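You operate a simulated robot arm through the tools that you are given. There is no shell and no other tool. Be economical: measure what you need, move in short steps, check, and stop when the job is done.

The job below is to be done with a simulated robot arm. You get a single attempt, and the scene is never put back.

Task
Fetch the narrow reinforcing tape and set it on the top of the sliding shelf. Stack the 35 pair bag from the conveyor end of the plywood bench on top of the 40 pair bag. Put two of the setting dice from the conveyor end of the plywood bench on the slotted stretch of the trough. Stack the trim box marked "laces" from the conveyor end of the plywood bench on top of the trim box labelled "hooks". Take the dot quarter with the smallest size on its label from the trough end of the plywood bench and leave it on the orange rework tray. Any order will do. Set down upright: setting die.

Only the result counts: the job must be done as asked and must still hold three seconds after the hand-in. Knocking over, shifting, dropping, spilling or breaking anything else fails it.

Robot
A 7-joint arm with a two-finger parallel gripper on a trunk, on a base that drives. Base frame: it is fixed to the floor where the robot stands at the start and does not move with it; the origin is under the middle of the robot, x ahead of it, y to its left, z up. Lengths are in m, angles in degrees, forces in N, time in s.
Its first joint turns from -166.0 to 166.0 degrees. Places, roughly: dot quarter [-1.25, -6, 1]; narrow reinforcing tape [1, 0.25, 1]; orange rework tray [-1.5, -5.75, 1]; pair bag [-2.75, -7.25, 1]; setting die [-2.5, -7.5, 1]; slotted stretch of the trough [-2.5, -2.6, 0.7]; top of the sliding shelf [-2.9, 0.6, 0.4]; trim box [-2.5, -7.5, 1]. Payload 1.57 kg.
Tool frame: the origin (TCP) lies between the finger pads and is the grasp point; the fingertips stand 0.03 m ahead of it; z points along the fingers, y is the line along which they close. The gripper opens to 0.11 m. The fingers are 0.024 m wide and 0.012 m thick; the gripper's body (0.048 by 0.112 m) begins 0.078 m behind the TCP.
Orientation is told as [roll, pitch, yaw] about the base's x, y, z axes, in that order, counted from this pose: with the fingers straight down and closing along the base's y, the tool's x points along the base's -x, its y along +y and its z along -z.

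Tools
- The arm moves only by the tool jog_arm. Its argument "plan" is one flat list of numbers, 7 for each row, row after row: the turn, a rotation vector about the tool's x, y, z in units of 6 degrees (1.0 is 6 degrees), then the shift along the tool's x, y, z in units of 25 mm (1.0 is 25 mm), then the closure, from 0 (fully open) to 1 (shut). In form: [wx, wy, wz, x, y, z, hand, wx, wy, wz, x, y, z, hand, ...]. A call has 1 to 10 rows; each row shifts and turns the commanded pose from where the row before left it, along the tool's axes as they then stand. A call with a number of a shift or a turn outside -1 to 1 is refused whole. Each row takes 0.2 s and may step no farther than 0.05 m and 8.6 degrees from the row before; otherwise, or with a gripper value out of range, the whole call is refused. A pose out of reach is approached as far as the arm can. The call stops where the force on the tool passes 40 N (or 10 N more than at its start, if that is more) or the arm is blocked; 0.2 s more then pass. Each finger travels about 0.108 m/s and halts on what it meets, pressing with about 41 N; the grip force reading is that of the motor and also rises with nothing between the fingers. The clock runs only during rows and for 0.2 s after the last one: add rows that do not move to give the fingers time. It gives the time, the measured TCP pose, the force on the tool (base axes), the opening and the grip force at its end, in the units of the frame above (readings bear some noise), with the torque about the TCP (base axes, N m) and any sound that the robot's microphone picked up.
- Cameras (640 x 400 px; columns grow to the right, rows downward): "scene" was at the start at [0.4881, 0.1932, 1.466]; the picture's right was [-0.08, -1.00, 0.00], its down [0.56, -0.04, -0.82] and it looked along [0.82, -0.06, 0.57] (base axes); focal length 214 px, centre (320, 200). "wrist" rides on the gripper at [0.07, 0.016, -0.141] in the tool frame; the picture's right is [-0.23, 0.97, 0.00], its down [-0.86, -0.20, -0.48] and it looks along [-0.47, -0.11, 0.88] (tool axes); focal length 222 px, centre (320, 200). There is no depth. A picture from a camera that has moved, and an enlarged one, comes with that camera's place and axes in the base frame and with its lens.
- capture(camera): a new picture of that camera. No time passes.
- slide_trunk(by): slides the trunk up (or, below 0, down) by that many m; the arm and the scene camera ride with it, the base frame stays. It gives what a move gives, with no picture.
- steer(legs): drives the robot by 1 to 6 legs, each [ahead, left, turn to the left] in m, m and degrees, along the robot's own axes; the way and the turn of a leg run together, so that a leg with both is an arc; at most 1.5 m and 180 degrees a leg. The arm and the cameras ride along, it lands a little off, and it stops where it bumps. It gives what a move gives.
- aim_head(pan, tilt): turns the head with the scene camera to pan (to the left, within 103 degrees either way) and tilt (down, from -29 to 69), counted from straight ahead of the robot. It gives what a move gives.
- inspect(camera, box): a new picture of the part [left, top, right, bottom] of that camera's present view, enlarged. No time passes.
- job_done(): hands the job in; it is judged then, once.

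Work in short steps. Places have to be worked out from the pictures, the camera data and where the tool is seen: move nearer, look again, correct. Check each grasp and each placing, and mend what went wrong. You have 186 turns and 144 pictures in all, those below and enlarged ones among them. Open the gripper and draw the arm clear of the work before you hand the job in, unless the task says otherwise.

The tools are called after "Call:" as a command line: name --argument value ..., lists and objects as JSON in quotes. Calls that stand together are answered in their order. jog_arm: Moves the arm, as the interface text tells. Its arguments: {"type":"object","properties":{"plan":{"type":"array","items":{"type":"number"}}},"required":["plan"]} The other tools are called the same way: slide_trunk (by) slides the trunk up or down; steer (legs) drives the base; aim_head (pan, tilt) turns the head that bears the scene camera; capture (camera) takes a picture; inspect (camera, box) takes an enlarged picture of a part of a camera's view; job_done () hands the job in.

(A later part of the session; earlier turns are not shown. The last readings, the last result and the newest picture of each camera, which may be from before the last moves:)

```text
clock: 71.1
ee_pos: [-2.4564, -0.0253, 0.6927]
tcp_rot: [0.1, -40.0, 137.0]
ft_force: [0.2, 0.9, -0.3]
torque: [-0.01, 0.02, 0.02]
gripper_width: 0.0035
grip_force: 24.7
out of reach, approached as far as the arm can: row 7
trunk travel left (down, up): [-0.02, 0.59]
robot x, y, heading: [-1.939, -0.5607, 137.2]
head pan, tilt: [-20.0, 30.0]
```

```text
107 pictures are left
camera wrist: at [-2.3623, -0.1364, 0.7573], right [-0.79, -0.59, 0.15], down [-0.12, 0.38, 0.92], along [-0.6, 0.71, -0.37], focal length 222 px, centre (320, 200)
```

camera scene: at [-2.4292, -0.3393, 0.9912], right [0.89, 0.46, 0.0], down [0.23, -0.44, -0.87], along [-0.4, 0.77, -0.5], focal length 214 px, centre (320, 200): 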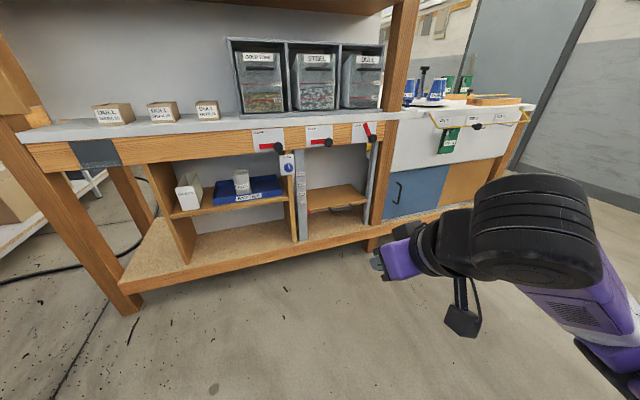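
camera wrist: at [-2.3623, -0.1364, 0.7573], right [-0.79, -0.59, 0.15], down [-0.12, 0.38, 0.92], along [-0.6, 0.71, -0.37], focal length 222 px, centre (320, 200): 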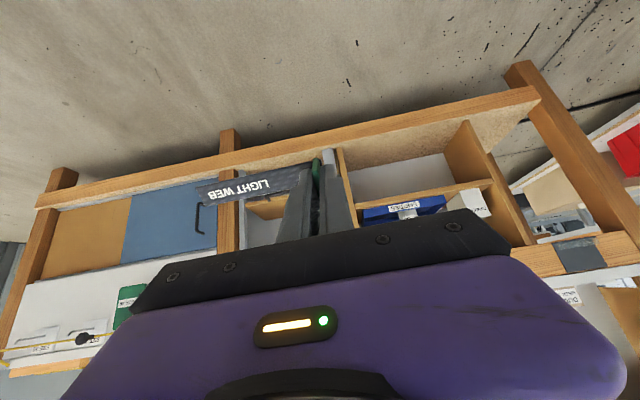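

Posture good. I drive right 0.155 and ahead 0.4, then look at the shelf up close.

Call:
steer --legs '[[0, -0.155, 0], [0.4, 0, 0]]'

Call:
capture --camera "wrist"

Call:
capture --camera "scene"

```text
clock: 74.6
ee_pos: [-2.65, 0.3669, 0.6932]
tcp_rot: [0.2, -40.0, 136.9]
ft_force: [0.1, 0.3, -0.2]
torque: [-0.01, -0.01, -0.02]
gripper_width: 0.0035
grip_force: 23.9
trunk travel left (down, up): [-0.02, 0.59]
robot x, y, heading: [-2.1341, -0.1675, 136.9]
head pan, tilt: [-20.0, 30.0]
```

```text
106 pictures are left
camera wrist: at [-2.5558, 0.2561, 0.7574], right [-0.79, -0.59, 0.15], down [-0.12, 0.38, 0.92], along [-0.6, 0.71, -0.37], focal length 222 px, centre (320, 200)
```

wrist: 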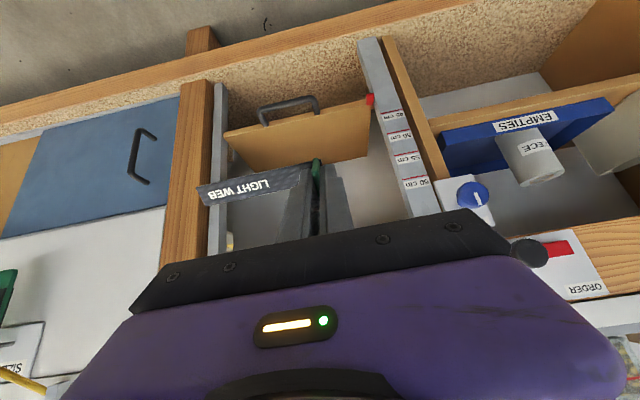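

```text
105 pictures are left
camera scene: at [-2.6231, 0.0534, 0.9911], right [0.89, 0.45, 0.0], down [0.23, -0.45, -0.87], along [-0.39, 0.77, -0.5], focal length 214 px, centre (320, 200)
```

scene: 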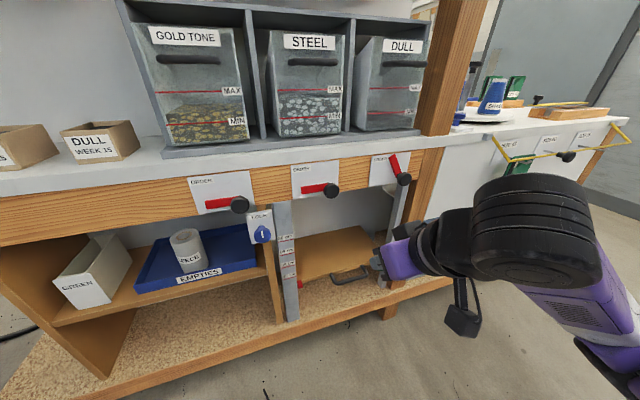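

Triangulated: shelf top z≈0.415, e from -2.41 to -2.63, n from -1.65 to -1.33. I lower the tool to z≈0.48 outside, still tilted.

Call:
jog_arm --plan '[0, 0, 0, 0.78, 0, 0.93, 1, 0, 0, 0, 0.78, 0, 0.93, 1, 0, 0, 0, 0.78, 0, 0.93, 1, 0, 0, 0, 0.78, 0, 0.93, 1, 0, 0, 0, 0.78, 0, 0.93, 1, 0, 0, 0, 0.78, 0, 0.93, 1, 0, 0, 0, 0.78, 0, 0.93, 1]'

```text
clock: 76.2
ee_pos: [-2.6497, 0.3637, 0.4797]
tcp_rot: [0.0, -39.9, 137.1]
ft_force: [-0.6, 0.0, -0.7]
torque: [0.01, 0.03, 0.01]
gripper_width: 0.0038
grip_force: 24.6
trunk travel left (down, up): [-0.02, 0.59]
robot x, y, heading: [-2.1338, -0.1683, 137.2]
head pan, tilt: [-20.0, 30.0]
```

Drive ahead 0.18 so that the tool stands just in front of the shelf edge.

Call:
steer --legs '[[0.18, 0, 0]]'

Call:
capture --camera "wrist"

Call:
capture --camera "scene"

```text
clock: 77.7
ee_pos: [-2.7838, 0.4909, 0.4797]
tcp_rot: [0.1, -40.0, 136.8]
ft_force: [0.3, -0.3, -0.5]
torque: [0.0, 0.01, -0.01]
gripper_width: 0.0036
grip_force: 24.9
trunk travel left (down, up): [-0.02, 0.59]
robot x, y, heading: [-2.2679, -0.0456, 137.0]
head pan, tilt: [-20.0, 30.0]
```

```text
104 pictures are left
camera wrist: at [-2.6898, 0.38, 0.5437], right [-0.79, -0.59, 0.15], down [-0.12, 0.38, 0.92], along [-0.6, 0.71, -0.37], focal length 222 px, centre (320, 200)
```

wrist: 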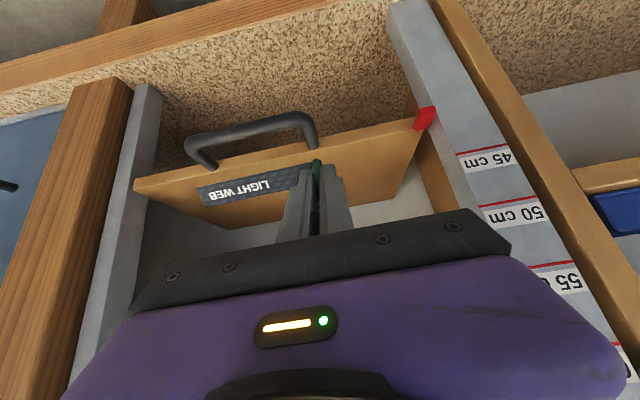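

```text
103 pictures are left
camera scene: at [-2.7576, 0.1796, 0.9911], right [0.89, 0.45, 0.0], down [0.23, -0.45, -0.87], along [-0.39, 0.77, -0.5], focal length 214 px, centre (320, 200)
```

scene: 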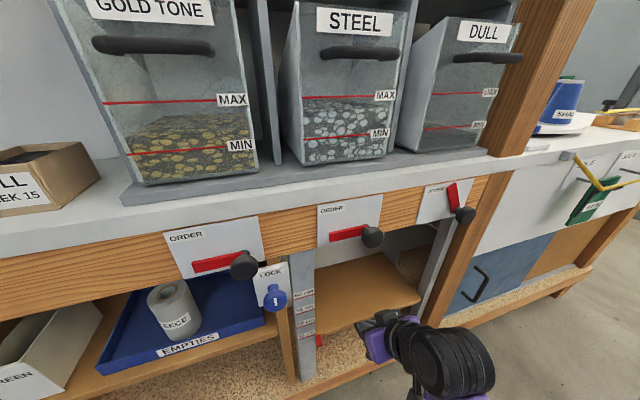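

Move in 0.11 m, then down to z≈0.455.

Call:
jog_arm --plan '[0, 0, 0, -0.67, 0, 0.57, 1, 0, 0, 0, -0.67, 0, 0.57, 1, 0, 0, 0, -0.67, 0, 0.57, 1, 0, 0, 0, -0.67, 0, 0.57, 1, 0, 0, 0, -0.67, 0, 0.57, 1, 0, 0, 0, 0.32, 0, 0.38, 1, 0, 0, 0, 0.32, 0, 0.38, 1]'

Call:
capture --camera "wrist"

```text
clock: 79.3
ee_pos: [-2.8644, 0.5653, 0.4534]
tcp_rot: [0.1, -39.9, 136.8]
ft_force: [-0.1, 0.0, 0.4]
torque: [-0.01, 0.02, -0.01]
gripper_width: 0.0037
grip_force: 24.9
trunk travel left (down, up): [-0.02, 0.59]
robot x, y, heading: [-2.2708, -0.0461, 137.1]
head pan, tilt: [-20.0, 30.0]
```

```text
102 pictures are left
camera wrist: at [-2.7699, 0.4556, 0.5177], right [-0.79, -0.59, 0.15], down [-0.12, 0.38, 0.92], along [-0.6, 0.71, -0.37], focal length 222 px, centre (320, 200)
```

wrist: 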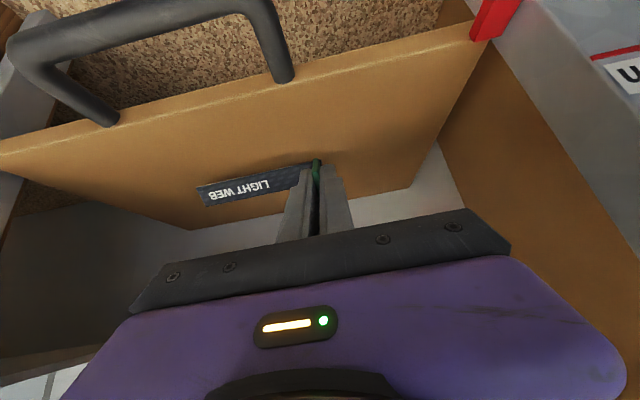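

Tape hovers just above the shelf. Down 8 mm and read the force.

Call:
jog_arm --plan '[0, 0, 0, 0.1, 0, 0.12, 1, 0, 0, 0, 0.1, 0, 0.12, 1]'

Call:
capture --camera "wrist"

```text
clock: 79.9
ee_pos: [-2.8651, 0.5669, 0.4459]
tcp_rot: [0.1, -39.9, 136.8]
ft_force: [0.0, -0.7, -0.3]
torque: [0.0, 0.03, 0.0]
gripper_width: 0.0036
grip_force: 24.3
trunk travel left (down, up): [-0.02, 0.59]
robot x, y, heading: [-2.2716, -0.0359, 137.0]
head pan, tilt: [-20.0, 30.0]
```

```text
101 pictures are left
camera wrist: at [-2.7698, 0.4552, 0.5101], right [-0.79, -0.59, 0.15], down [-0.12, 0.38, 0.92], along [-0.6, 0.71, -0.37], focal length 222 px, centre (320, 200)
```

wrist: 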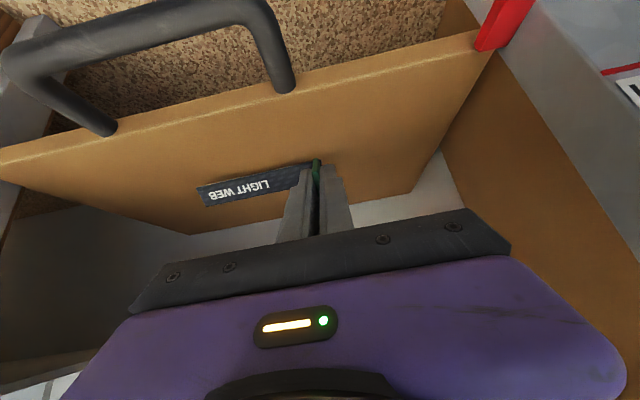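

No contact yet; two more 5 mm steps.

Call:
jog_arm --plan '[0, 0, 0, 0.13, 0, 0.155, 1]'

Call:
jog_arm --plan '[0, 0, 0, 0.1, 0, 0.12, 1]'

Call:
jog_arm --plan '[0, 0, 0, 0.1, 0, 0.12, 1]'

```text
clock: 80.3
ee_pos: [-2.8654, 0.5657, 0.4404]
tcp_rot: [0.0, -40.0, 136.9]
ft_force: [0.0, -0.3, 0.4]
torque: [-0.02, 0.02, -0.02]
gripper_width: 0.0037
grip_force: 24.2
trunk travel left (down, up): [-0.02, 0.59]
robot x, y, heading: [-2.2705, -0.0451, 137.0]
head pan, tilt: [-20.0, 30.0]
```

```text
clock: 80.7
ee_pos: [-2.8654, 0.566, 0.4376]
tcp_rot: [0.1, -40.0, 136.9]
ft_force: [-1.0, 0.1, 0.2]
torque: [0.0, 0.01, -0.02]
gripper_width: 0.0035
grip_force: 24.3
trunk travel left (down, up): [-0.02, 0.59]
robot x, y, heading: [-2.2688, -0.0445, 136.9]
head pan, tilt: [-20.0, 30.0]
```

```text
clock: 81.1
ee_pos: [-2.8653, 0.5662, 0.4345]
tcp_rot: [0.0, -40.3, 136.9]
ft_force: [2.2, -1.7, 10.9]
torque: [0.12, -0.04, -0.09]
gripper_width: 0.0035
grip_force: 24.3
trunk travel left (down, up): [-0.02, 0.59]
robot x, y, heading: [-2.2727, -0.0447, 137.1]
head pan, tilt: [-20.0, 30.0]
```

Contact (11 N). I back off 1 mm and open partly.

Call:
jog_arm --plan '[0, 0, 0, -0.03, 0, -0.04, 1, 0, 0, 0, 0, 0, 0, 0.85, 0, 0, 0, 0, 0, 0, 0.7, 0, 0, 0, 0, 0, 0, 0.7]'

Call:
capture --camera "wrist"

```text
clock: 82.1
ee_pos: [-2.8651, 0.5658, 0.4346]
tcp_rot: [0.1, -39.9, 136.8]
ft_force: [0.5, -0.5, 0.8]
torque: [0.0, 0.01, 0.0]
gripper_width: 0.0332
grip_force: 0.1
trunk travel left (down, up): [-0.02, 0.59]
robot x, y, heading: [-2.2709, -0.0463, 137.0]
head pan, tilt: [-20.0, 30.0]
```

```text
100 pictures are left
camera wrist: at [-2.7703, 0.4548, 0.4985], right [-0.79, -0.59, 0.15], down [-0.12, 0.38, 0.92], along [-0.6, 0.71, -0.37], focal length 222 px, centre (320, 200)
```

wrist: 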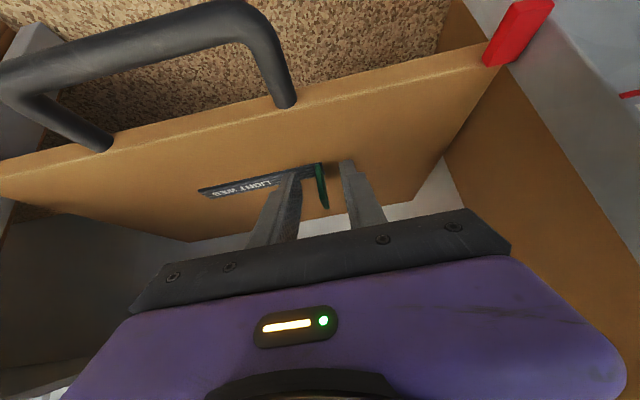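

The tape lies flat on the shelf. I retract along the tool axis.

Call:
jog_arm --plan '[0, 0, 0, 0, 0, -1, 0.7, 0, 0, 0, 0, 0, -1, 0.7, 0, 0, 0, 0, 0, -1, 0.7, 0, 0, 0, 0.8, 0, -0.7, 0.7, 0, 0, 0, 0.8, 0, -0.7, 0.7, 0, 0, 0, 0.8, 0, -0.7, 0.7]'

Call:
capture --camera "wrist"

```text
clock: 83.5
ee_pos: [-2.7712, 0.4791, 0.4931]
tcp_rot: [0.2, -40.0, 136.9]
ft_force: [-0.1, -0.1, 0.2]
torque: [-0.02, 0.0, 0.01]
gripper_width: 0.033
grip_force: 0.0
trunk travel left (down, up): [-0.02, 0.59]
robot x, y, heading: [-2.2686, -0.0464, 136.8]
head pan, tilt: [-20.0, 30.0]
```

```text
99 pictures are left
camera wrist: at [-2.6763, 0.3685, 0.5577], right [-0.79, -0.59, 0.15], down [-0.12, 0.38, 0.92], along [-0.6, 0.71, -0.37], focal length 222 px, centre (320, 200)
```

wrist: 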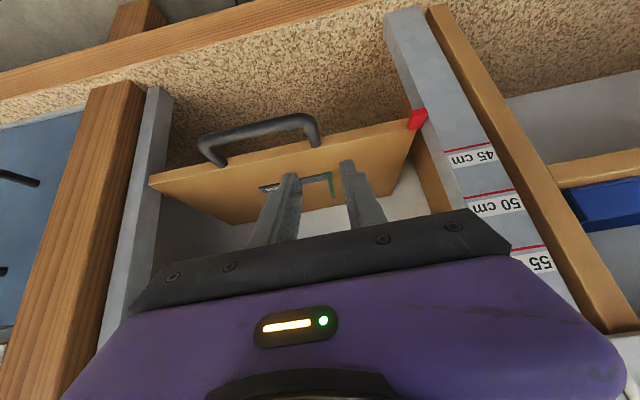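

Tape task done. I back out of the rack, then untilt and raise the arm.

Call:
steer --legs '[[-0.9, 0, 0]]'

Call:
slide_trunk --by 0.38

Call:
jog_arm --plan '[0, 0.95, 0, 0, 0, -1, 0, 0, 0.95, 0, 0, 0, -1, 0, 0, 0.95, 0, 0, 0, -1, 0, 0, 0.95, 0, 0, 0, -1, 0, 0, 0.95, 0, 0, 0, -1, 0, 0, 0.95, 0, 0, 0, -1, 0, 0, 0.95, 0, 0, 0, -1, 0, 0, 0, 0, 0, 0, -1, 0, 0, 0, 0, 0, 0, -1, 0]'

Call:
aim_head --pan 90 --tilt 20

Call:
capture --camera "scene"

```text
clock: 88.2
ee_pos: [-2.1245, -0.126, 0.4929]
tcp_rot: [0.2, -40.0, 137.0]
ft_force: [-0.1, -0.2, 0.4]
torque: [-0.01, -0.01, 0.01]
gripper_width: 0.033
grip_force: 0.0
trunk travel left (down, up): [-0.02, 0.59]
robot x, y, heading: [-1.6216, -0.651, 137.3]
head pan, tilt: [-20.0, 30.0]
```

```text
clock: 91.9
ee_pos: [-2.1239, -0.1263, 0.8734]
tcp_rot: [0.1, -40.0, 137.1]
ft_force: [0.0, 0.3, -0.4]
torque: [-0.04, 0.02, 0.02]
gripper_width: 0.0332
grip_force: 0.0
trunk travel left (down, up): [-0.4, 0.21]
robot x, y, heading: [-1.6202, -0.6498, 137.1]
head pan, tilt: [-20.0, 30.0]
```

```text
clock: 93.9
ee_pos: [-2.1088, -0.1406, 0.8988]
tcp_rot: [0.0, -32.4, 137.0]
ft_force: [-0.6, 0.2, 0.1]
torque: [0.01, -0.03, 0.02]
gripper_width: 0.1101
grip_force: 0.1
out of reach, approached as far as the arm can: row 2, 3, 4, 5, 6, 7, 8, 9
trunk travel left (down, up): [-0.4, 0.21]
robot x, y, heading: [-1.6212, -0.6494, 137.0]
head pan, tilt: [-20.0, 30.0]
```

```text
clock: 95.8
ee_pos: [-2.1087, -0.1406, 0.8989]
tcp_rot: [0.2, -32.4, 137.0]
ft_force: [-0.5, -0.4, 0.4]
torque: [0.01, 0.0, 0.05]
gripper_width: 0.1099
grip_force: 0.1
trunk travel left (down, up): [-0.4, 0.21]
robot x, y, heading: [-1.6206, -0.6492, 137.2]
head pan, tilt: [90.0, 20.0]
```

```text
98 pictures are left
camera scene: at [-2.1319, -0.575, 1.3872], right [-0.73, 0.68, 0.0], down [0.23, 0.25, -0.94], along [-0.64, -0.69, -0.34], focal length 214 px, centre (320, 200)
```

scene: 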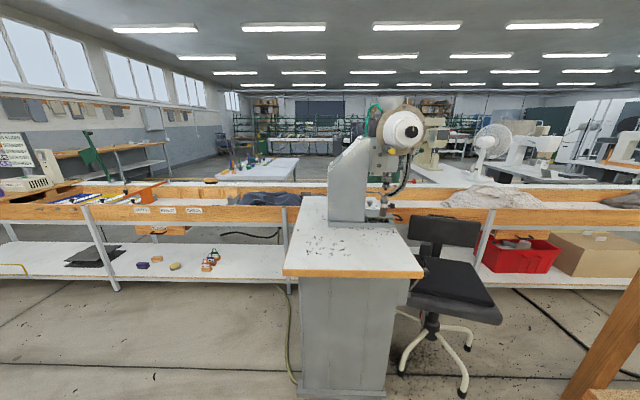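

The trough is the long wood-edged conveyor ahead; the plywood bench is beyond at upper left. I first straighten the tool with a slight forward shift.

Call:
jog_arm --plan '[0, 0, 0, -0.8, 0, 0.3, 0, 0, 0, 0, -0.8, 0, 0.3, 0, 0, 0.9, 0, -0.5, 0, 0, 0, 0, 0.9, 0, 0, 0, 0, 0, 0, 0.9, 0, 0, 0, 0, 0, 0, 0.9, 0, 0, 0, 0, 0, 0, 0.9, 0, 0, 0, 0, 0, 0, 0.9, 0, 0, 0, -0.5, 0, 0, 0, 0, 0, 0, -1, 0, 0, 0, 0, 0, 0, -1, 0]'

Call:
steer --legs '[[-1.2, 0, 0], [0, 0, 90]]'

Call:
aim_head --pan 35 --tilt 22

Call:
capture --camera "scene"

```text
clock: 98.0
ee_pos: [-2.1509, -0.1108, 0.9318]
tcp_rot: [1.5, -35.2, 136.3]
ft_force: [0.3, 0.0, 0.5]
torque: [0.0, 0.0, -0.04]
gripper_width: 0.1103
grip_force: 0.0
out of reach, approached as far as the arm can: row 3, 4, 5, 6, 7, 8, 9, 10
trunk travel left (down, up): [-0.4, 0.21]
robot x, y, heading: [-1.623, -0.6475, 136.9]
head pan, tilt: [90.0, 20.0]
```

```text
clock: 107.8
ee_pos: [-1.3111, -1.9775, 0.9302]
tcp_rot: [1.6, -35.2, -135.5]
ft_force: [0.7, -0.3, 0.2]
torque: [0.01, -0.02, -0.02]
gripper_width: 0.1101
grip_force: 0.0
trunk travel left (down, up): [-0.4, 0.21]
robot x, y, heading: [-0.7532, -1.4668, -134.6]
head pan, tilt: [90.0, 20.0]
```

```text
clock: 109.0
ee_pos: [-1.3112, -1.9784, 0.9311]
tcp_rot: [1.6, -35.2, -135.5]
ft_force: [0.6, 0.3, 0.1]
torque: [-0.02, -0.02, 0.01]
gripper_width: 0.1102
grip_force: 0.0
trunk travel left (down, up): [-0.4, 0.21]
robot x, y, heading: [-0.7545, -1.4646, -134.6]
head pan, tilt: [35.0, 22.0]
```

```text
97 pictures are left
camera scene: at [-0.9296, -2.0026, 1.384], right [-0.99, 0.17, 0.0], down [0.06, 0.37, -0.93], along [-0.16, -0.91, -0.37], focal length 214 px, centre (320, 200)
```

scene: 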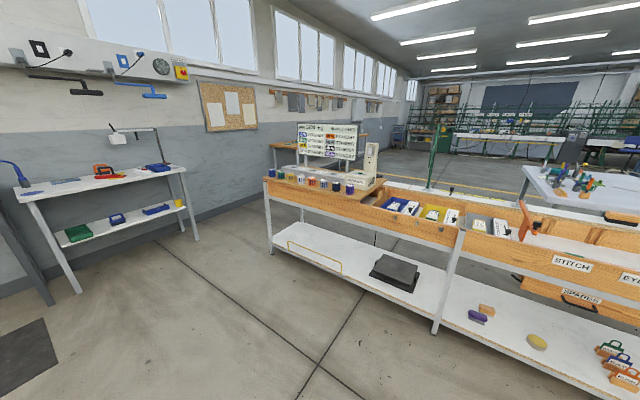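

The passage lies between the trough end (e≈2.13) and the wall table (e≈3.13). First I clear the arm posture: raise while tilted, then straighten.

Call:
jog_arm --plan '[0, 0, 0, -0.57, 0, -0.82, 0, 0, 0, 0, -0.57, 0, -0.82, 0, 0, 0, 0, -0.57, 0, -0.82, 0, 0, 0, 0, -0.57, 0, -0.82, 0, 0, 0, 0, -0.57, 0, -0.82, 0, 0, 0.8, 0, 0, 0, 0, 0, 0, 0.8, 0, 0, 0, 0, 0]'

```text
clock: 110.6
ee_pos: [-1.3125, -1.9757, 1.0567]
tcp_rot: [1.3, -25.5, -135.2]
ft_force: [0.9, 0.1, 0.3]
torque: [-0.04, 0.02, 0.0]
gripper_width: 0.11
grip_force: 0.1
out of reach, approached as far as the arm can: row 1
trunk travel left (down, up): [-0.4, 0.21]
robot x, y, heading: [-0.7544, -1.4648, -134.7]
head pan, tilt: [35.0, 22.0]
```

Works at that height; finish straightening and raise.

Call:
jog_arm --plan '[0.2, 0.85, 0, 0, 0, 0, 0, 0, 0.85, 0, 0, 0, 0, 0, 0, 0.85, 0, 0, 0, 0, 0, 0, 0.85, 0, 0, 0, -0.5, 0, 0, 0.85, 0, 0, 0, -1, 0, 0, 0, 0, 0.5, 0, -1, 0, 0, 0, 0, 0.5, 0, -1, 0, 0, 0, 0, 0.5, 0, -1, 0]'

Call:
steer --legs '[[0, 1.5, 0], [0, 0.7, 0]]'

Call:
aim_head --pan 0 --tilt 25

Call:
capture --camera "scene"

```text
clock: 112.4
ee_pos: [-1.2834, -1.9453, 1.1681]
tcp_rot: [0.2, 0.0, -135.1]
ft_force: [-0.4, 0.2, 0.2]
torque: [-0.04, 0.01, 0.02]
gripper_width: 0.1102
grip_force: 0.1
trunk travel left (down, up): [-0.4, 0.21]
robot x, y, heading: [-0.755, -1.4668, -134.6]
head pan, tilt: [35.0, 22.0]
```

```text
clock: 123.2
ee_pos: [0.2234, -3.4746, 1.1679]
tcp_rot: [0.2, -0.1, -136.9]
ft_force: [-0.6, 0.4, -0.7]
torque: [0.04, -0.01, 0.02]
gripper_width: 0.1096
grip_force: 0.1
trunk travel left (down, up): [-0.4, 0.21]
robot x, y, heading: [0.7629, -3.0119, -136.3]
head pan, tilt: [35.0, 22.0]
```

```text
clock: 124.2
ee_pos: [0.2244, -3.474, 1.1665]
tcp_rot: [0.2, -0.1, -136.8]
ft_force: [0.4, 0.5, 0.8]
torque: [0.01, -0.02, -0.02]
gripper_width: 0.1099
grip_force: 0.0
trunk travel left (down, up): [-0.4, 0.21]
robot x, y, heading: [0.7662, -3.0097, -136.7]
head pan, tilt: [0.0, 25.0]
```

```text
96 pictures are left
camera scene: at [0.527, -3.5148, 1.3791], right [-0.69, 0.72, 0.0], down [0.31, 0.29, -0.91], along [-0.66, -0.63, -0.42], focal length 214 px, centre (320, 200)
```

scene: 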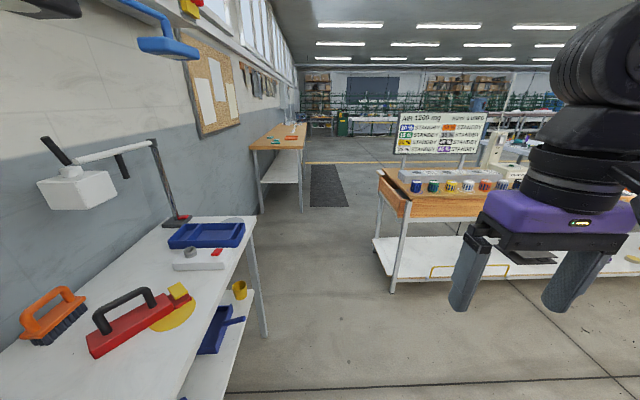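

Gap centre e≈2.6 and the robot is at e=2.61. I square up to the corridor and drive ahead 2.6 m to just before the plywood bench.

Call:
steer --legs '[[0, 0, 3.5], [1.3, 0, 0], [1.3, 0, 0]]'

Call:
capture --camera "scene"

```text
clock: 137.3
ee_pos: [-1.4868, -5.4646, 1.1672]
tcp_rot: [0.2, -0.1, -131.5]
ft_force: [-1.0, -0.7, -0.1]
torque: [-0.01, -0.04, -0.01]
gripper_width: 0.1098
grip_force: 0.1
trunk travel left (down, up): [-0.4, 0.21]
robot x, y, heading: [-0.9915, -4.9525, -131.3]
head pan, tilt: [0.0, 25.0]
```

```text
95 pictures are left
camera scene: at [-1.1815, -5.4774, 1.3791], right [-0.75, 0.66, 0.0], down [0.28, 0.32, -0.91], along [-0.6, -0.68, -0.42], focal length 214 px, centre (320, 200)
```

scene: 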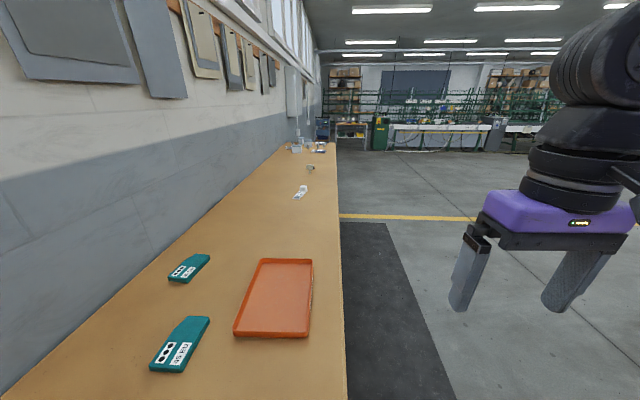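

The plywood bench's trough end shows the orange tray and two teal dot quarters. I zoom on labels and look lower-left for more.

Call:
inspect --camera "scene" --box '[130, 230, 340, 390]'

Call:
inspect --camera "scene" --box '[260, 110, 360, 210]'

Call:
aim_head --pan 35 --tilt 50

Call:
capture --camera "scene"

```text
2.50 times, centred on (235, 310) of scene
camera zoom: at [-1.1815, -5.4774, 1.3791], right [-0.75, 0.66, 0.0], down [0.28, 0.32, -0.91], along [-0.6, -0.68, -0.42], focal length 536 px, centre (532, -75)
```

zoom: 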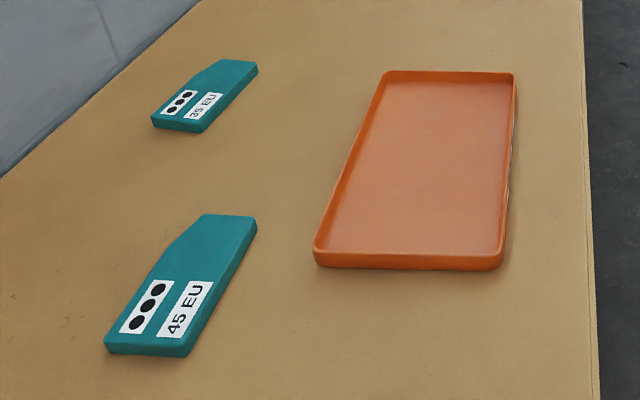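

```text
4.00 times, centred on (310, 160) of scene
camera zoom: at [-1.1815, -5.4774, 1.3791], right [-0.75, 0.66, 0.0], down [0.28, 0.32, -0.91], along [-0.6, -0.68, -0.42], focal length 858 px, centre (360, 360)
```

zoom: 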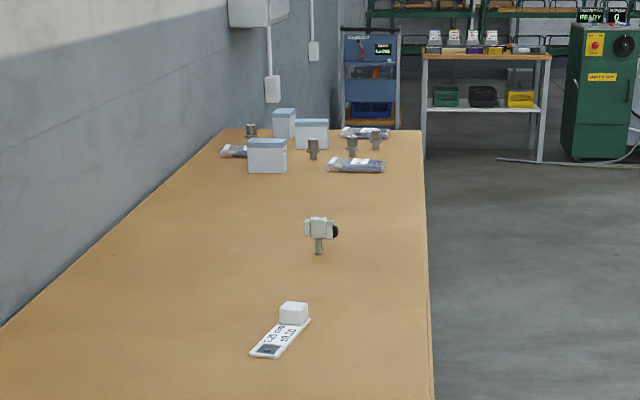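

```text
clock: 138.3
ee_pos: [-1.4865, -5.4645, 1.1667]
tcp_rot: [0.2, -0.1, -131.6]
ft_force: [0.1, 0.1, 0.5]
torque: [-0.01, 0.0, -0.01]
gripper_width: 0.1099
grip_force: 0.1
trunk travel left (down, up): [-0.4, 0.21]
robot x, y, heading: [-0.9902, -4.9495, -131.3]
head pan, tilt: [35.0, 50.0]
```

```text
92 pictures are left
camera scene: at [-1.1292, -5.4846, 1.3417], right [-0.99, 0.11, 0.0], down [0.08, 0.76, -0.64], along [-0.07, -0.64, -0.77], focal length 214 px, centre (320, 200)
```

scene: 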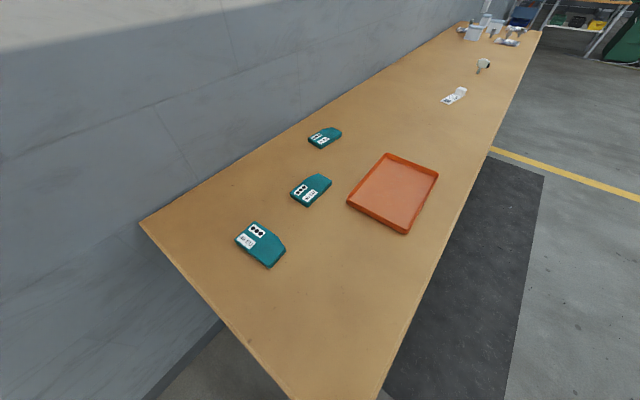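

Call:
inspect --camera "scene" --box '[220, 110, 380, 290]'

```text
2.22 times, centred on (300, 200) of scene
camera zoom: at [-1.1292, -5.4846, 1.3417], right [-0.99, 0.11, 0.0], down [0.08, 0.76, -0.64], along [-0.07, -0.64, -0.77], focal length 477 px, centre (364, 200)
```

zoom: 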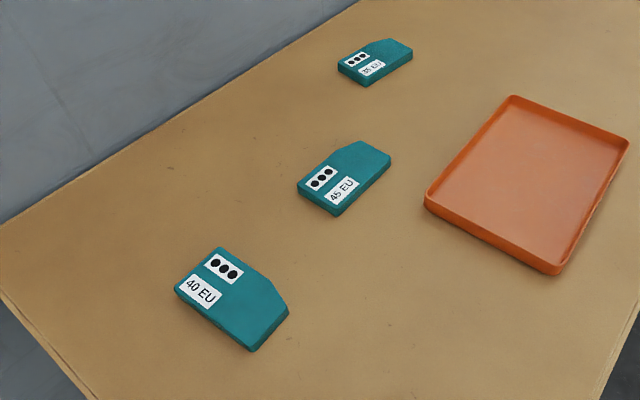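

Labels: 40, 45 and 35 EU; the 35 EU quarter (farthest) is at (-1.216,-6.122,0.91), tray centre at about (-1.37,-5.845). I drive to face the bench between them.

Call:
steer --legs '[[0, -0.31, 0], [0.98, 0, 0], [0, 0, 88.3]]'

Call:
aim_head --pan 0 --tilt 45

Call:
capture --camera "scene"

Call:
capture --camera "wrist"

```text
clock: 140.5
ee_pos: [-1.7063, -5.2589, 1.1668]
tcp_rot: [0.3, -0.1, -136.3]
ft_force: [0.6, 0.8, 0.1]
torque: [0.01, 0.0, -0.03]
gripper_width: 0.11
grip_force: 0.0
trunk travel left (down, up): [-0.4, 0.21]
robot x, y, heading: [-1.1685, -4.7919, -135.8]
head pan, tilt: [35.0, 50.0]
stopped in leg 1: the robot was blocked; the commanded pose is now the measured one
```

```text
clock: 141.5
ee_pos: [-1.7051, -5.2593, 1.1671]
tcp_rot: [0.3, -0.1, -136.3]
ft_force: [-0.6, -0.4, 0.3]
torque: [-0.02, -0.01, 0.0]
gripper_width: 0.1097
grip_force: 0.1
trunk travel left (down, up): [-0.4, 0.21]
robot x, y, heading: [-1.1668, -4.794, -135.7]
head pan, tilt: [0.0, 45.0]
```

```text
90 pictures are left
camera scene: at [-1.3914, -5.2914, 1.3485], right [-0.7, 0.72, 0.0], down [0.51, 0.49, -0.71], along [-0.51, -0.49, -0.71], focal length 214 px, centre (320, 200)
```

scene: 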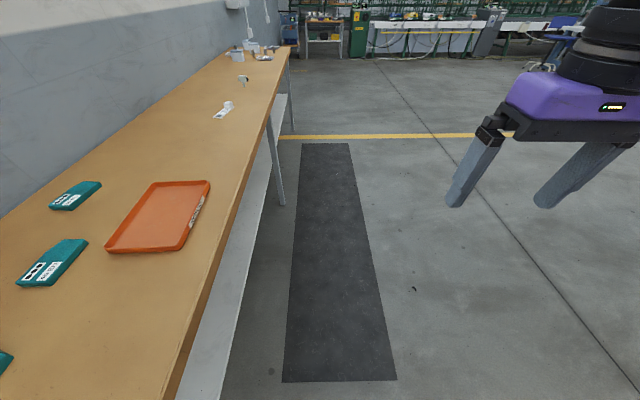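

```text
89 pictures are left
camera wrist: at [-1.6438, -5.2221, 1.3088], right [0.51, -0.86, 0.01], down [-0.76, -0.44, 0.48], along [-0.41, -0.25, -0.88], focal length 222 px, centre (320, 200)
```

wrist: 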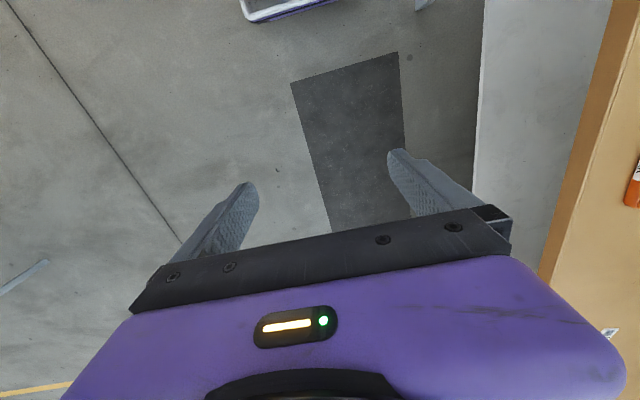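

The base touched the trough's end. I move a little off it, go ahead past it, then turn to face the bench.

Call:
steer --legs '[[0.1, 0.06, 0], [0.9, 0, 2], [0, -0.12, 0], [0, 0, 90.5]]'

Call:
capture --camera "scene"

Call:
capture --camera "wrist"

```text
clock: 151.7
ee_pos: [-1.4206, -5.9716, 1.1663]
tcp_rot: [0.3, -0.1, -43.4]
ft_force: [-0.3, 0.0, 0.5]
torque: [-0.02, 0.0, -0.01]
gripper_width: 0.1099
grip_force: 0.0
trunk travel left (down, up): [-0.4, 0.21]
robot x, y, heading: [-1.9145, -5.459, -43.0]
head pan, tilt: [0.0, 45.0]
```

```text
88 pictures are left
camera scene: at [-1.405, -5.6592, 1.3485], right [-0.68, -0.73, 0.0], down [-0.52, 0.48, -0.71], along [0.52, -0.48, -0.71], focal length 214 px, centre (320, 200)
```

scene: 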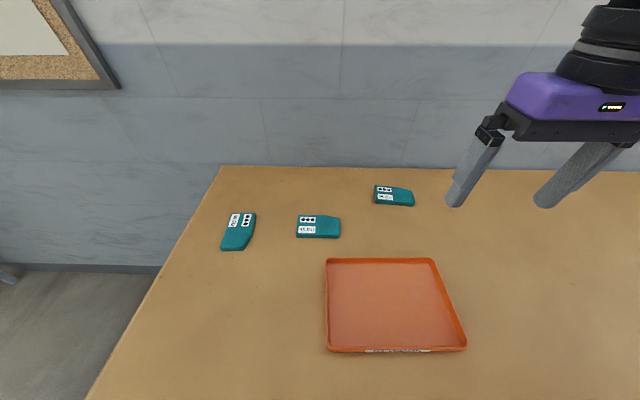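

```text
87 pictures are left
camera wrist: at [-1.4606, -5.9117, 1.3088], right [0.83, 0.55, 0.01], down [0.48, -0.73, 0.48], along [0.27, -0.4, -0.88], focal length 222 px, centre (320, 200)
```

wrist: 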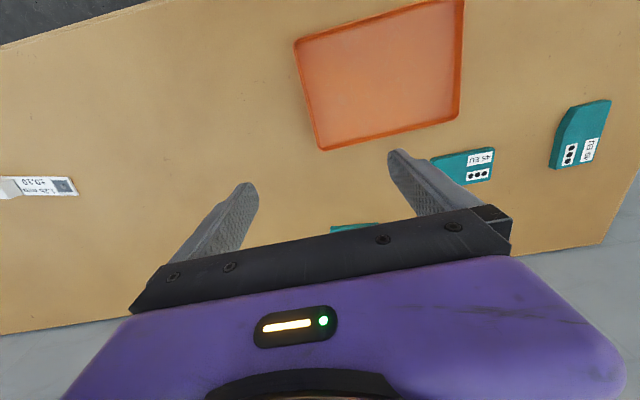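

Quarter 35 EU at (-1.219,-6.126), about 0.11 long along n. I move forward while turning the tool 90° so that it closes across the narrow side.

Call:
jog_arm --plan '[0, 0, -1, -1, 0, 0, 0, 0, 0, -1, -0.99, -0.1, 0, 0, 0, 0, -1, -0.98, -0.2, 0, 0, 0, 0, -1, -0.95, -0.31, 0, 0, 0, 0, -1, -0.91, -0.41, 0, 0, 0, 0, -1, -0.87, -0.5, 0, 0, 0, 0, -1, -0.81, -0.59, 0, 0, 0, 0, -1, -0.74, -0.67, 0, 0, 0, 0, -1, -0.67, -0.74, 0, 0, 0, 0, -1, -0.59, -0.81, 0, 0]'

Call:
jog_arm --plan '[0, 0, -1, 0, 0, 0.5, 0, 0, 0, -1, 0, 0, 0.5, 0, 0, 0, -1, 0, 0, 0.5, 0, 0, 0, -1, 0, 0, 0.5, 0, 0, 0, -1, 0, 0, 0.5, 0]'

Call:
capture --camera "wrist"

```text
clock: 153.9
ee_pos: [-1.2396, -6.1433, 1.1694]
tcp_rot: [0.1, -0.2, 16.7]
ft_force: [-0.9, -1.0, 0.0]
torque: [0.03, -0.04, -0.04]
gripper_width: 0.11
grip_force: 0.1
trunk travel left (down, up): [-0.4, 0.21]
robot x, y, heading: [-1.9146, -5.4554, -43.1]
head pan, tilt: [0.0, 45.0]
```

```text
clock: 155.1
ee_pos: [-1.239, -6.1438, 1.1058]
tcp_rot: [-0.1, -0.3, 46.8]
ft_force: [0.0, 0.6, 0.0]
torque: [-0.06, -0.01, 0.04]
gripper_width: 0.1099
grip_force: 0.1
trunk travel left (down, up): [-0.4, 0.21]
robot x, y, heading: [-1.9117, -5.4561, -43.0]
head pan, tilt: [0.0, 45.0]
```

```text
86 pictures are left
camera wrist: at [-1.2988, -6.1831, 1.2469], right [-0.55, 0.83, 0.0], down [0.73, 0.48, 0.48], along [0.4, 0.27, -0.88], focal length 222 px, centre (320, 200)
```

wrist: 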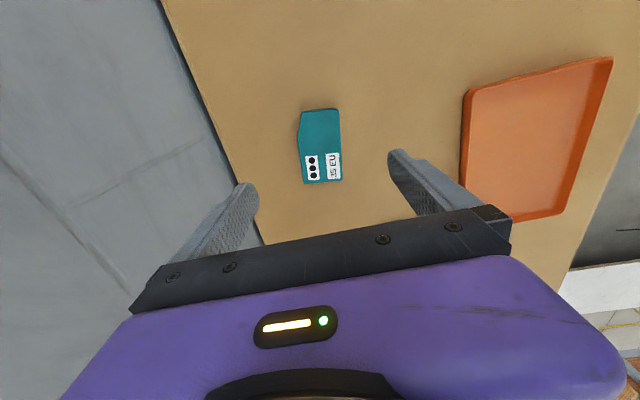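

Quarter centre (-1.214,-6.126), axis about 39°. I align and descend to TCP z≈0.95.

Call:
jog_arm --plan '[0, 0, 0.65, -0.6, 0, 0, 0, 0, 0, 0.65, -0.63, -0.07, 0.2, 0, 0, 0, 0, 0, 0, 1, 0, 0, 0, 0, 0, 0, 1, 0, 0, 0, 0, 0, 0, 1, 0, 0, 0, 0, 0, 0, 1, 0, 0, 0, 0, 0, 0, 1, 0, 0, 0, 0, 0, 0, 1, 0]'

Call:
capture --camera "wrist"

Call:
inspect --camera "scene" --box '[330, 120, 470, 240]'

```text
clock: 156.9
ee_pos: [-1.2147, -6.1203, 0.9501]
tcp_rot: [0.0, -0.3, 39.0]
ft_force: [0.2, 0.9, 0.3]
torque: [-0.01, -0.01, 0.02]
gripper_width: 0.1103
grip_force: 0.1
trunk travel left (down, up): [-0.4, 0.21]
robot x, y, heading: [-1.9168, -5.4559, -42.8]
head pan, tilt: [0.0, 45.0]
```

```text
85 pictures are left
camera wrist: at [-1.2792, -6.1525, 1.091], right [-0.43, 0.9, 0.0], down [0.79, 0.38, 0.48], along [0.44, 0.21, -0.88], focal length 222 px, centre (320, 200)
```

wrist: 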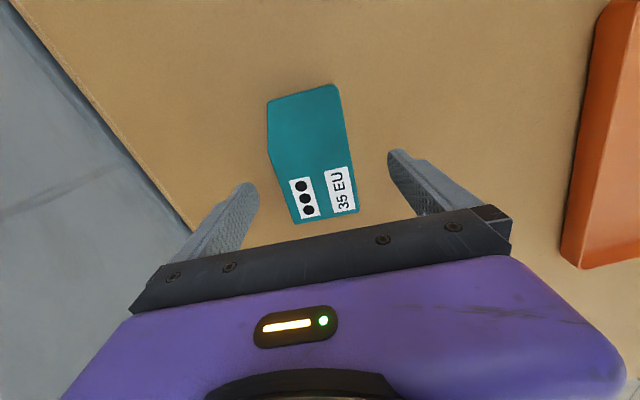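

```text
3.33 times, centred on (400, 180) of scene
camera zoom: at [-1.4051, -5.6591, 1.3486], right [-0.68, -0.73, 0.0], down [-0.52, 0.48, -0.71], along [0.52, -0.48, -0.71], focal length 715 px, centre (53, 267)
```

zoom: 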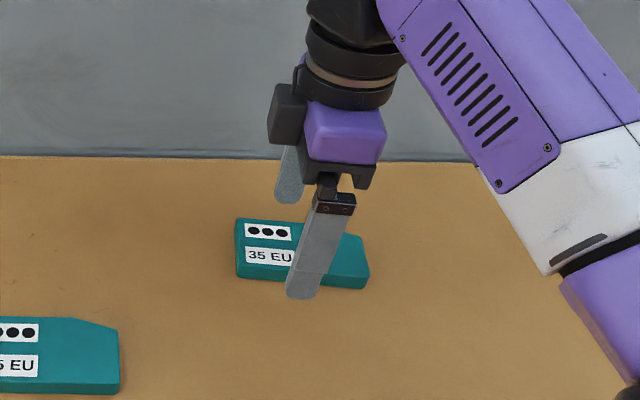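

Aligned. Descend 15 mm more and close.

Call:
jog_arm --plan '[0, 0, 0, 0, 0, 0.3, 0, 0, 0, 0, 0, 0, 0.3, 0, 0, 0, 0, 0, 0, 0, 1, 0, 0, 0, 0, 0, 0, 1, 0, 0, 0, 0, 0, 0, 1, 0, 0, 0, 0, 0, 0, 1]'

Call:
capture --camera "wrist"

```text
clock: 158.3
ee_pos: [-1.2141, -6.1194, 0.9351]
tcp_rot: [0.1, -0.3, 38.8]
ft_force: [0.2, 0.4, -0.3]
torque: [-0.01, -0.08, 0.02]
gripper_width: 0.0637
grip_force: 41.3
trunk travel left (down, up): [-0.4, 0.21]
robot x, y, heading: [-1.9148, -5.4548, -43.1]
head pan, tilt: [0.0, 45.0]
```

```text
83 pictures are left
camera wrist: at [-1.2789, -6.1516, 1.0764], right [-0.43, 0.9, 0.0], down [0.79, 0.38, 0.48], along [0.44, 0.21, -0.88], focal length 222 px, centre (320, 200)
```

wrist: 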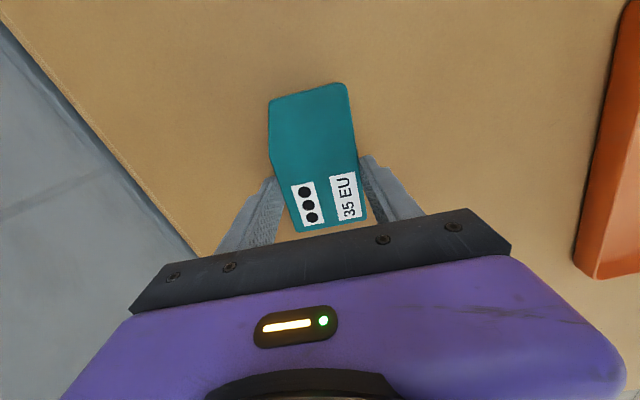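

Gripped (64 mm). Lift and carry to the tray centre (e≈2.995, n≈-5.225).

Call:
jog_arm --plan '[0, 0, 0, 0, 0, -1, 1, 0, 0, 0, 0, 0, -1, 1, 0, 0, 0, 0, 0, -1, 1, 0, 0, 0, -0.12, 1, -0.5, 1, 0, 0, 0, -0.12, 1, 0, 1, 0, 0, 0, -0.12, 1, 0, 1, 0, 0, 0, -0.12, 1, 0, 1, 0, 0, 0, -0.12, 1, 0, 1, 0, 0, 0, -0.12, 1, 0, 1, 0, 0, 0, -0.12, 1, 0, 1]'

Call:
jog_arm --plan '[0, 0, 0, -0.12, 1, 0, 1, 0, 0, 0, -0.12, 1, 0, 1, 0, 0, 0, -0.12, 1, 0, 1, 0, 0, 0, -0.12, 1, 0, 1, 0, 0, 0, -0.1, 0.95, 0, 1, 0, 0, 0, 0, 0, 0, 1]'

Call:
capture --camera "wrist"

Call:
capture --camera "scene"

```text
clock: 160.5
ee_pos: [-1.3081, -5.9733, 1.024]
tcp_rot: [0.0, -0.4, 38.7]
ft_force: [-0.2, 0.2, -0.2]
torque: [-0.03, -0.03, 0.0]
gripper_width: 0.0637
grip_force: 41.0
trunk travel left (down, up): [-0.4, 0.21]
robot x, y, heading: [-1.9139, -5.4566, -43.1]
head pan, tilt: [0.0, 45.0]
```

```text
clock: 161.9
ee_pos: [-1.3736, -5.8664, 1.0219]
tcp_rot: [-0.1, -0.4, 38.8]
ft_force: [0.4, 0.8, -0.3]
torque: [-0.03, -0.01, 0.0]
gripper_width: 0.0639
grip_force: 41.5
trunk travel left (down, up): [-0.4, 0.21]
robot x, y, heading: [-1.9152, -5.4577, -43.0]
head pan, tilt: [0.0, 45.0]
```

```text
82 pictures are left
camera wrist: at [-1.4385, -5.8984, 1.1641], right [-0.43, 0.9, 0.0], down [0.79, 0.38, 0.48], along [0.44, 0.21, -0.88], focal length 222 px, centre (320, 200)
```

wrist: 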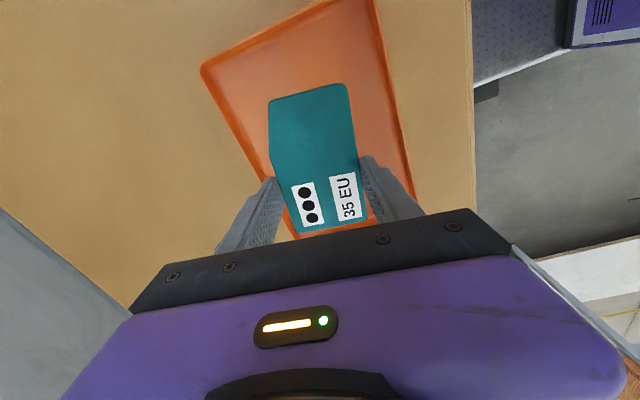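

```text
81 pictures are left
camera scene: at [-1.405, -5.6592, 1.3485], right [-0.68, -0.73, 0.0], down [-0.52, 0.48, -0.71], along [0.52, -0.48, -0.71], focal length 214 px, centre (320, 200)
```

scene: 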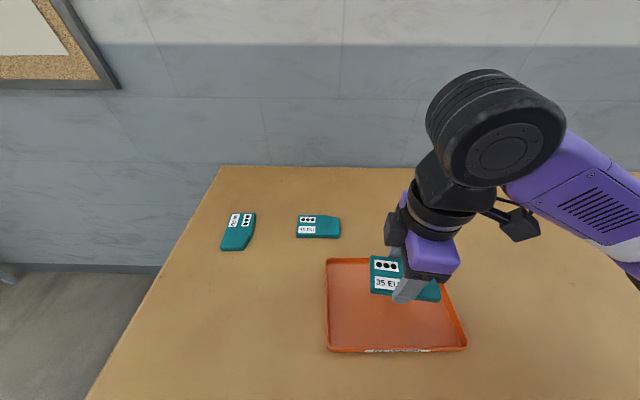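

Centred over the tray. Lower to z≈0.943 and check contact.

Call:
jog_arm --plan '[0, 0, 0, 0, 0, 0.8, 1, 0, 0, 0, 0, 0, 0.8, 1, 0, 0, 0, 0, 0, 0.8, 1, 0, 0, 0, 0, 0, 0.6, 1, 0, 0, 0, 0, 0, 0.15, 1]'

Call:
jog_arm --plan '[0, 0, 0, 0, 0, 0.12, 1]'

```text
clock: 163.1
ee_pos: [-1.374, -5.8657, 0.944]
tcp_rot: [0.0, -0.3, 38.8]
ft_force: [0.6, 0.2, -0.6]
torque: [-0.03, 0.01, -0.03]
gripper_width: 0.0638
grip_force: 40.7
trunk travel left (down, up): [-0.4, 0.21]
robot x, y, heading: [-1.914, -5.4551, -42.7]
head pan, tilt: [0.0, 45.0]
```

```text
clock: 163.5
ee_pos: [-1.3735, -5.8664, 0.941]
tcp_rot: [0.0, -0.3, 38.8]
ft_force: [0.2, 0.6, -0.5]
torque: [-0.02, -0.01, 0.02]
gripper_width: 0.0641
grip_force: 40.9
trunk travel left (down, up): [-0.4, 0.21]
robot x, y, heading: [-1.9141, -5.4599, -43.1]
head pan, tilt: [0.0, 45.0]
```

One more small step, then release.

Call:
jog_arm --plan '[0, 0, 0, 0, 0, 0.1, 1]'

Call:
jog_arm --plan '[0, 0, 0, 0, 0, 0, 0.35, 0, 0, 0, 0, 0, 0, 0.3, 0, 0, 0, 0, 0, 0, 0.3, 0, 0, 0, 0, 0, -1, 0.3, 0, 0, 0, 0, 0, -1, 0.3, 0, 0, 0, 0, 0, -1, 0.3, 0, 0, 0, 0, 0, -1, 0.3, 0, 0, 0, 0, 0, -1, 0.3, 0, 0, 0, 0, 0, -1, 0.3, 0, 0, 0, 0, 0, -1, 0.3]'

Call:
capture --camera "scene"

```text
clock: 163.9
ee_pos: [-1.3733, -5.8663, 0.9384]
tcp_rot: [0.0, -0.2, 38.8]
ft_force: [-0.2, 0.2, 1.2]
torque: [0.09, -0.02, 0.01]
gripper_width: 0.0637
grip_force: 40.6
trunk travel left (down, up): [-0.4, 0.21]
robot x, y, heading: [-1.9165, -5.4552, -42.7]
head pan, tilt: [0.0, 45.0]
```

```text
clock: 166.1
ee_pos: [-1.3758, -5.8666, 1.1113]
tcp_rot: [0.0, -0.3, 38.8]
ft_force: [-0.7, -1.0, -0.7]
torque: [0.02, 0.02, -0.05]
gripper_width: 0.077
grip_force: 0.0
trunk travel left (down, up): [-0.4, 0.21]
robot x, y, heading: [-1.9162, -5.46, -42.8]
head pan, tilt: [0.0, 45.0]
```

```text
80 pictures are left
camera scene: at [-1.4049, -5.6593, 1.3484], right [-0.68, -0.73, 0.0], down [-0.52, 0.48, -0.71], along [0.52, -0.48, -0.71], focal length 214 px, centre (320, 200)
```

scene: 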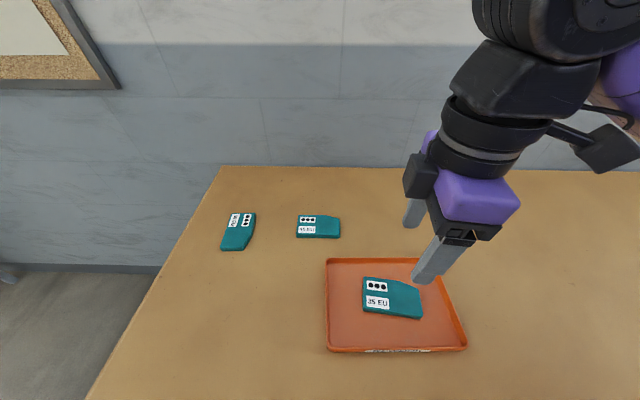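

Quarter lies in the tray. Raise the tool a bit and drive right to the conveyor end of the bench.

Call:
jog_arm --plan '[0, 0, 0, 0, 0, -1, 0, 0, 0, 0, 0, 0, -1, 0, 0, 0, 0, 0, 0, -1, 0, 0, 0, 0, 0, 0, -1, 0]'

Call:
steer --legs '[[0, -1.3, 0]]'

Call:
aim_head --pan -50 --tilt 30

Call:
capture --camera "scene"

```text
clock: 167.1
ee_pos: [-1.3744, -5.8679, 1.2142]
tcp_rot: [0.0, -0.3, 38.8]
ft_force: [-0.3, 0.4, 0.5]
torque: [0.02, -0.01, -0.01]
gripper_width: 0.1102
grip_force: 0.1
trunk travel left (down, up): [-0.4, 0.21]
robot x, y, heading: [-1.9128, -5.4598, -43.0]
head pan, tilt: [0.0, 45.0]
```

```text
clock: 173.6
ee_pos: [-2.2667, -6.8151, 1.2142]
tcp_rot: [0.0, -0.3, 38.2]
ft_force: [-0.6, 0.8, 0.5]
torque: [0.0, -0.01, 0.0]
gripper_width: 0.11
grip_force: 0.0
trunk travel left (down, up): [-0.4, 0.21]
robot x, y, heading: [-2.8002, -6.4, -43.6]
head pan, tilt: [0.0, 45.0]
```

```text
clock: 174.8
ee_pos: [-2.266, -6.8152, 1.2135]
tcp_rot: [0.0, -0.4, 38.1]
ft_force: [0.0, 0.2, 0.1]
torque: [-0.03, -0.03, 0.03]
gripper_width: 0.11
grip_force: 0.2
trunk travel left (down, up): [-0.4, 0.21]
robot x, y, heading: [-2.7999, -6.3943, -43.9]
head pan, tilt: [-50.0, 30.0]
```

```text
79 pictures are left
camera scene: at [-2.3583, -6.6404, 1.3711], right [-1.0, 0.06, 0.0], down [0.03, 0.5, -0.87], along [-0.05, -0.86, -0.5], focal length 214 px, centre (320, 200)
```

scene: 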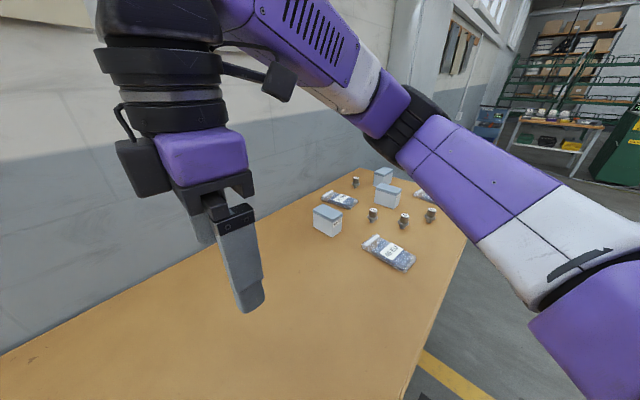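

I zoom in on the group at the conveyor end.

Call:
inspect --camera "scene" --box '[300, 155, 460, 280]'

```text
3.20 times, centred on (380, 218) of scene
camera zoom: at [-2.3583, -6.6404, 1.3711], right [-1.0, 0.06, 0.0], down [0.03, 0.5, -0.87], along [-0.05, -0.86, -0.5], focal length 686 px, centre (128, 144)
```

zoom: 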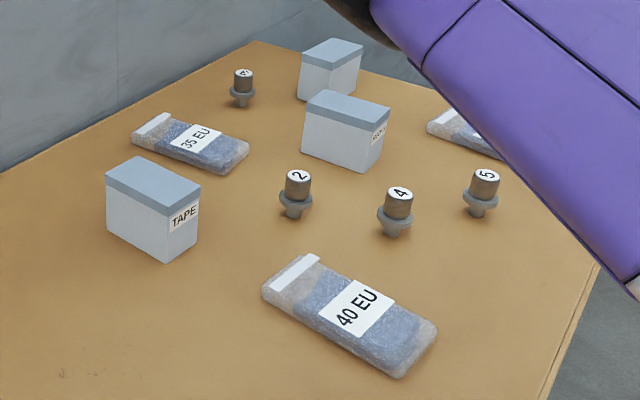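

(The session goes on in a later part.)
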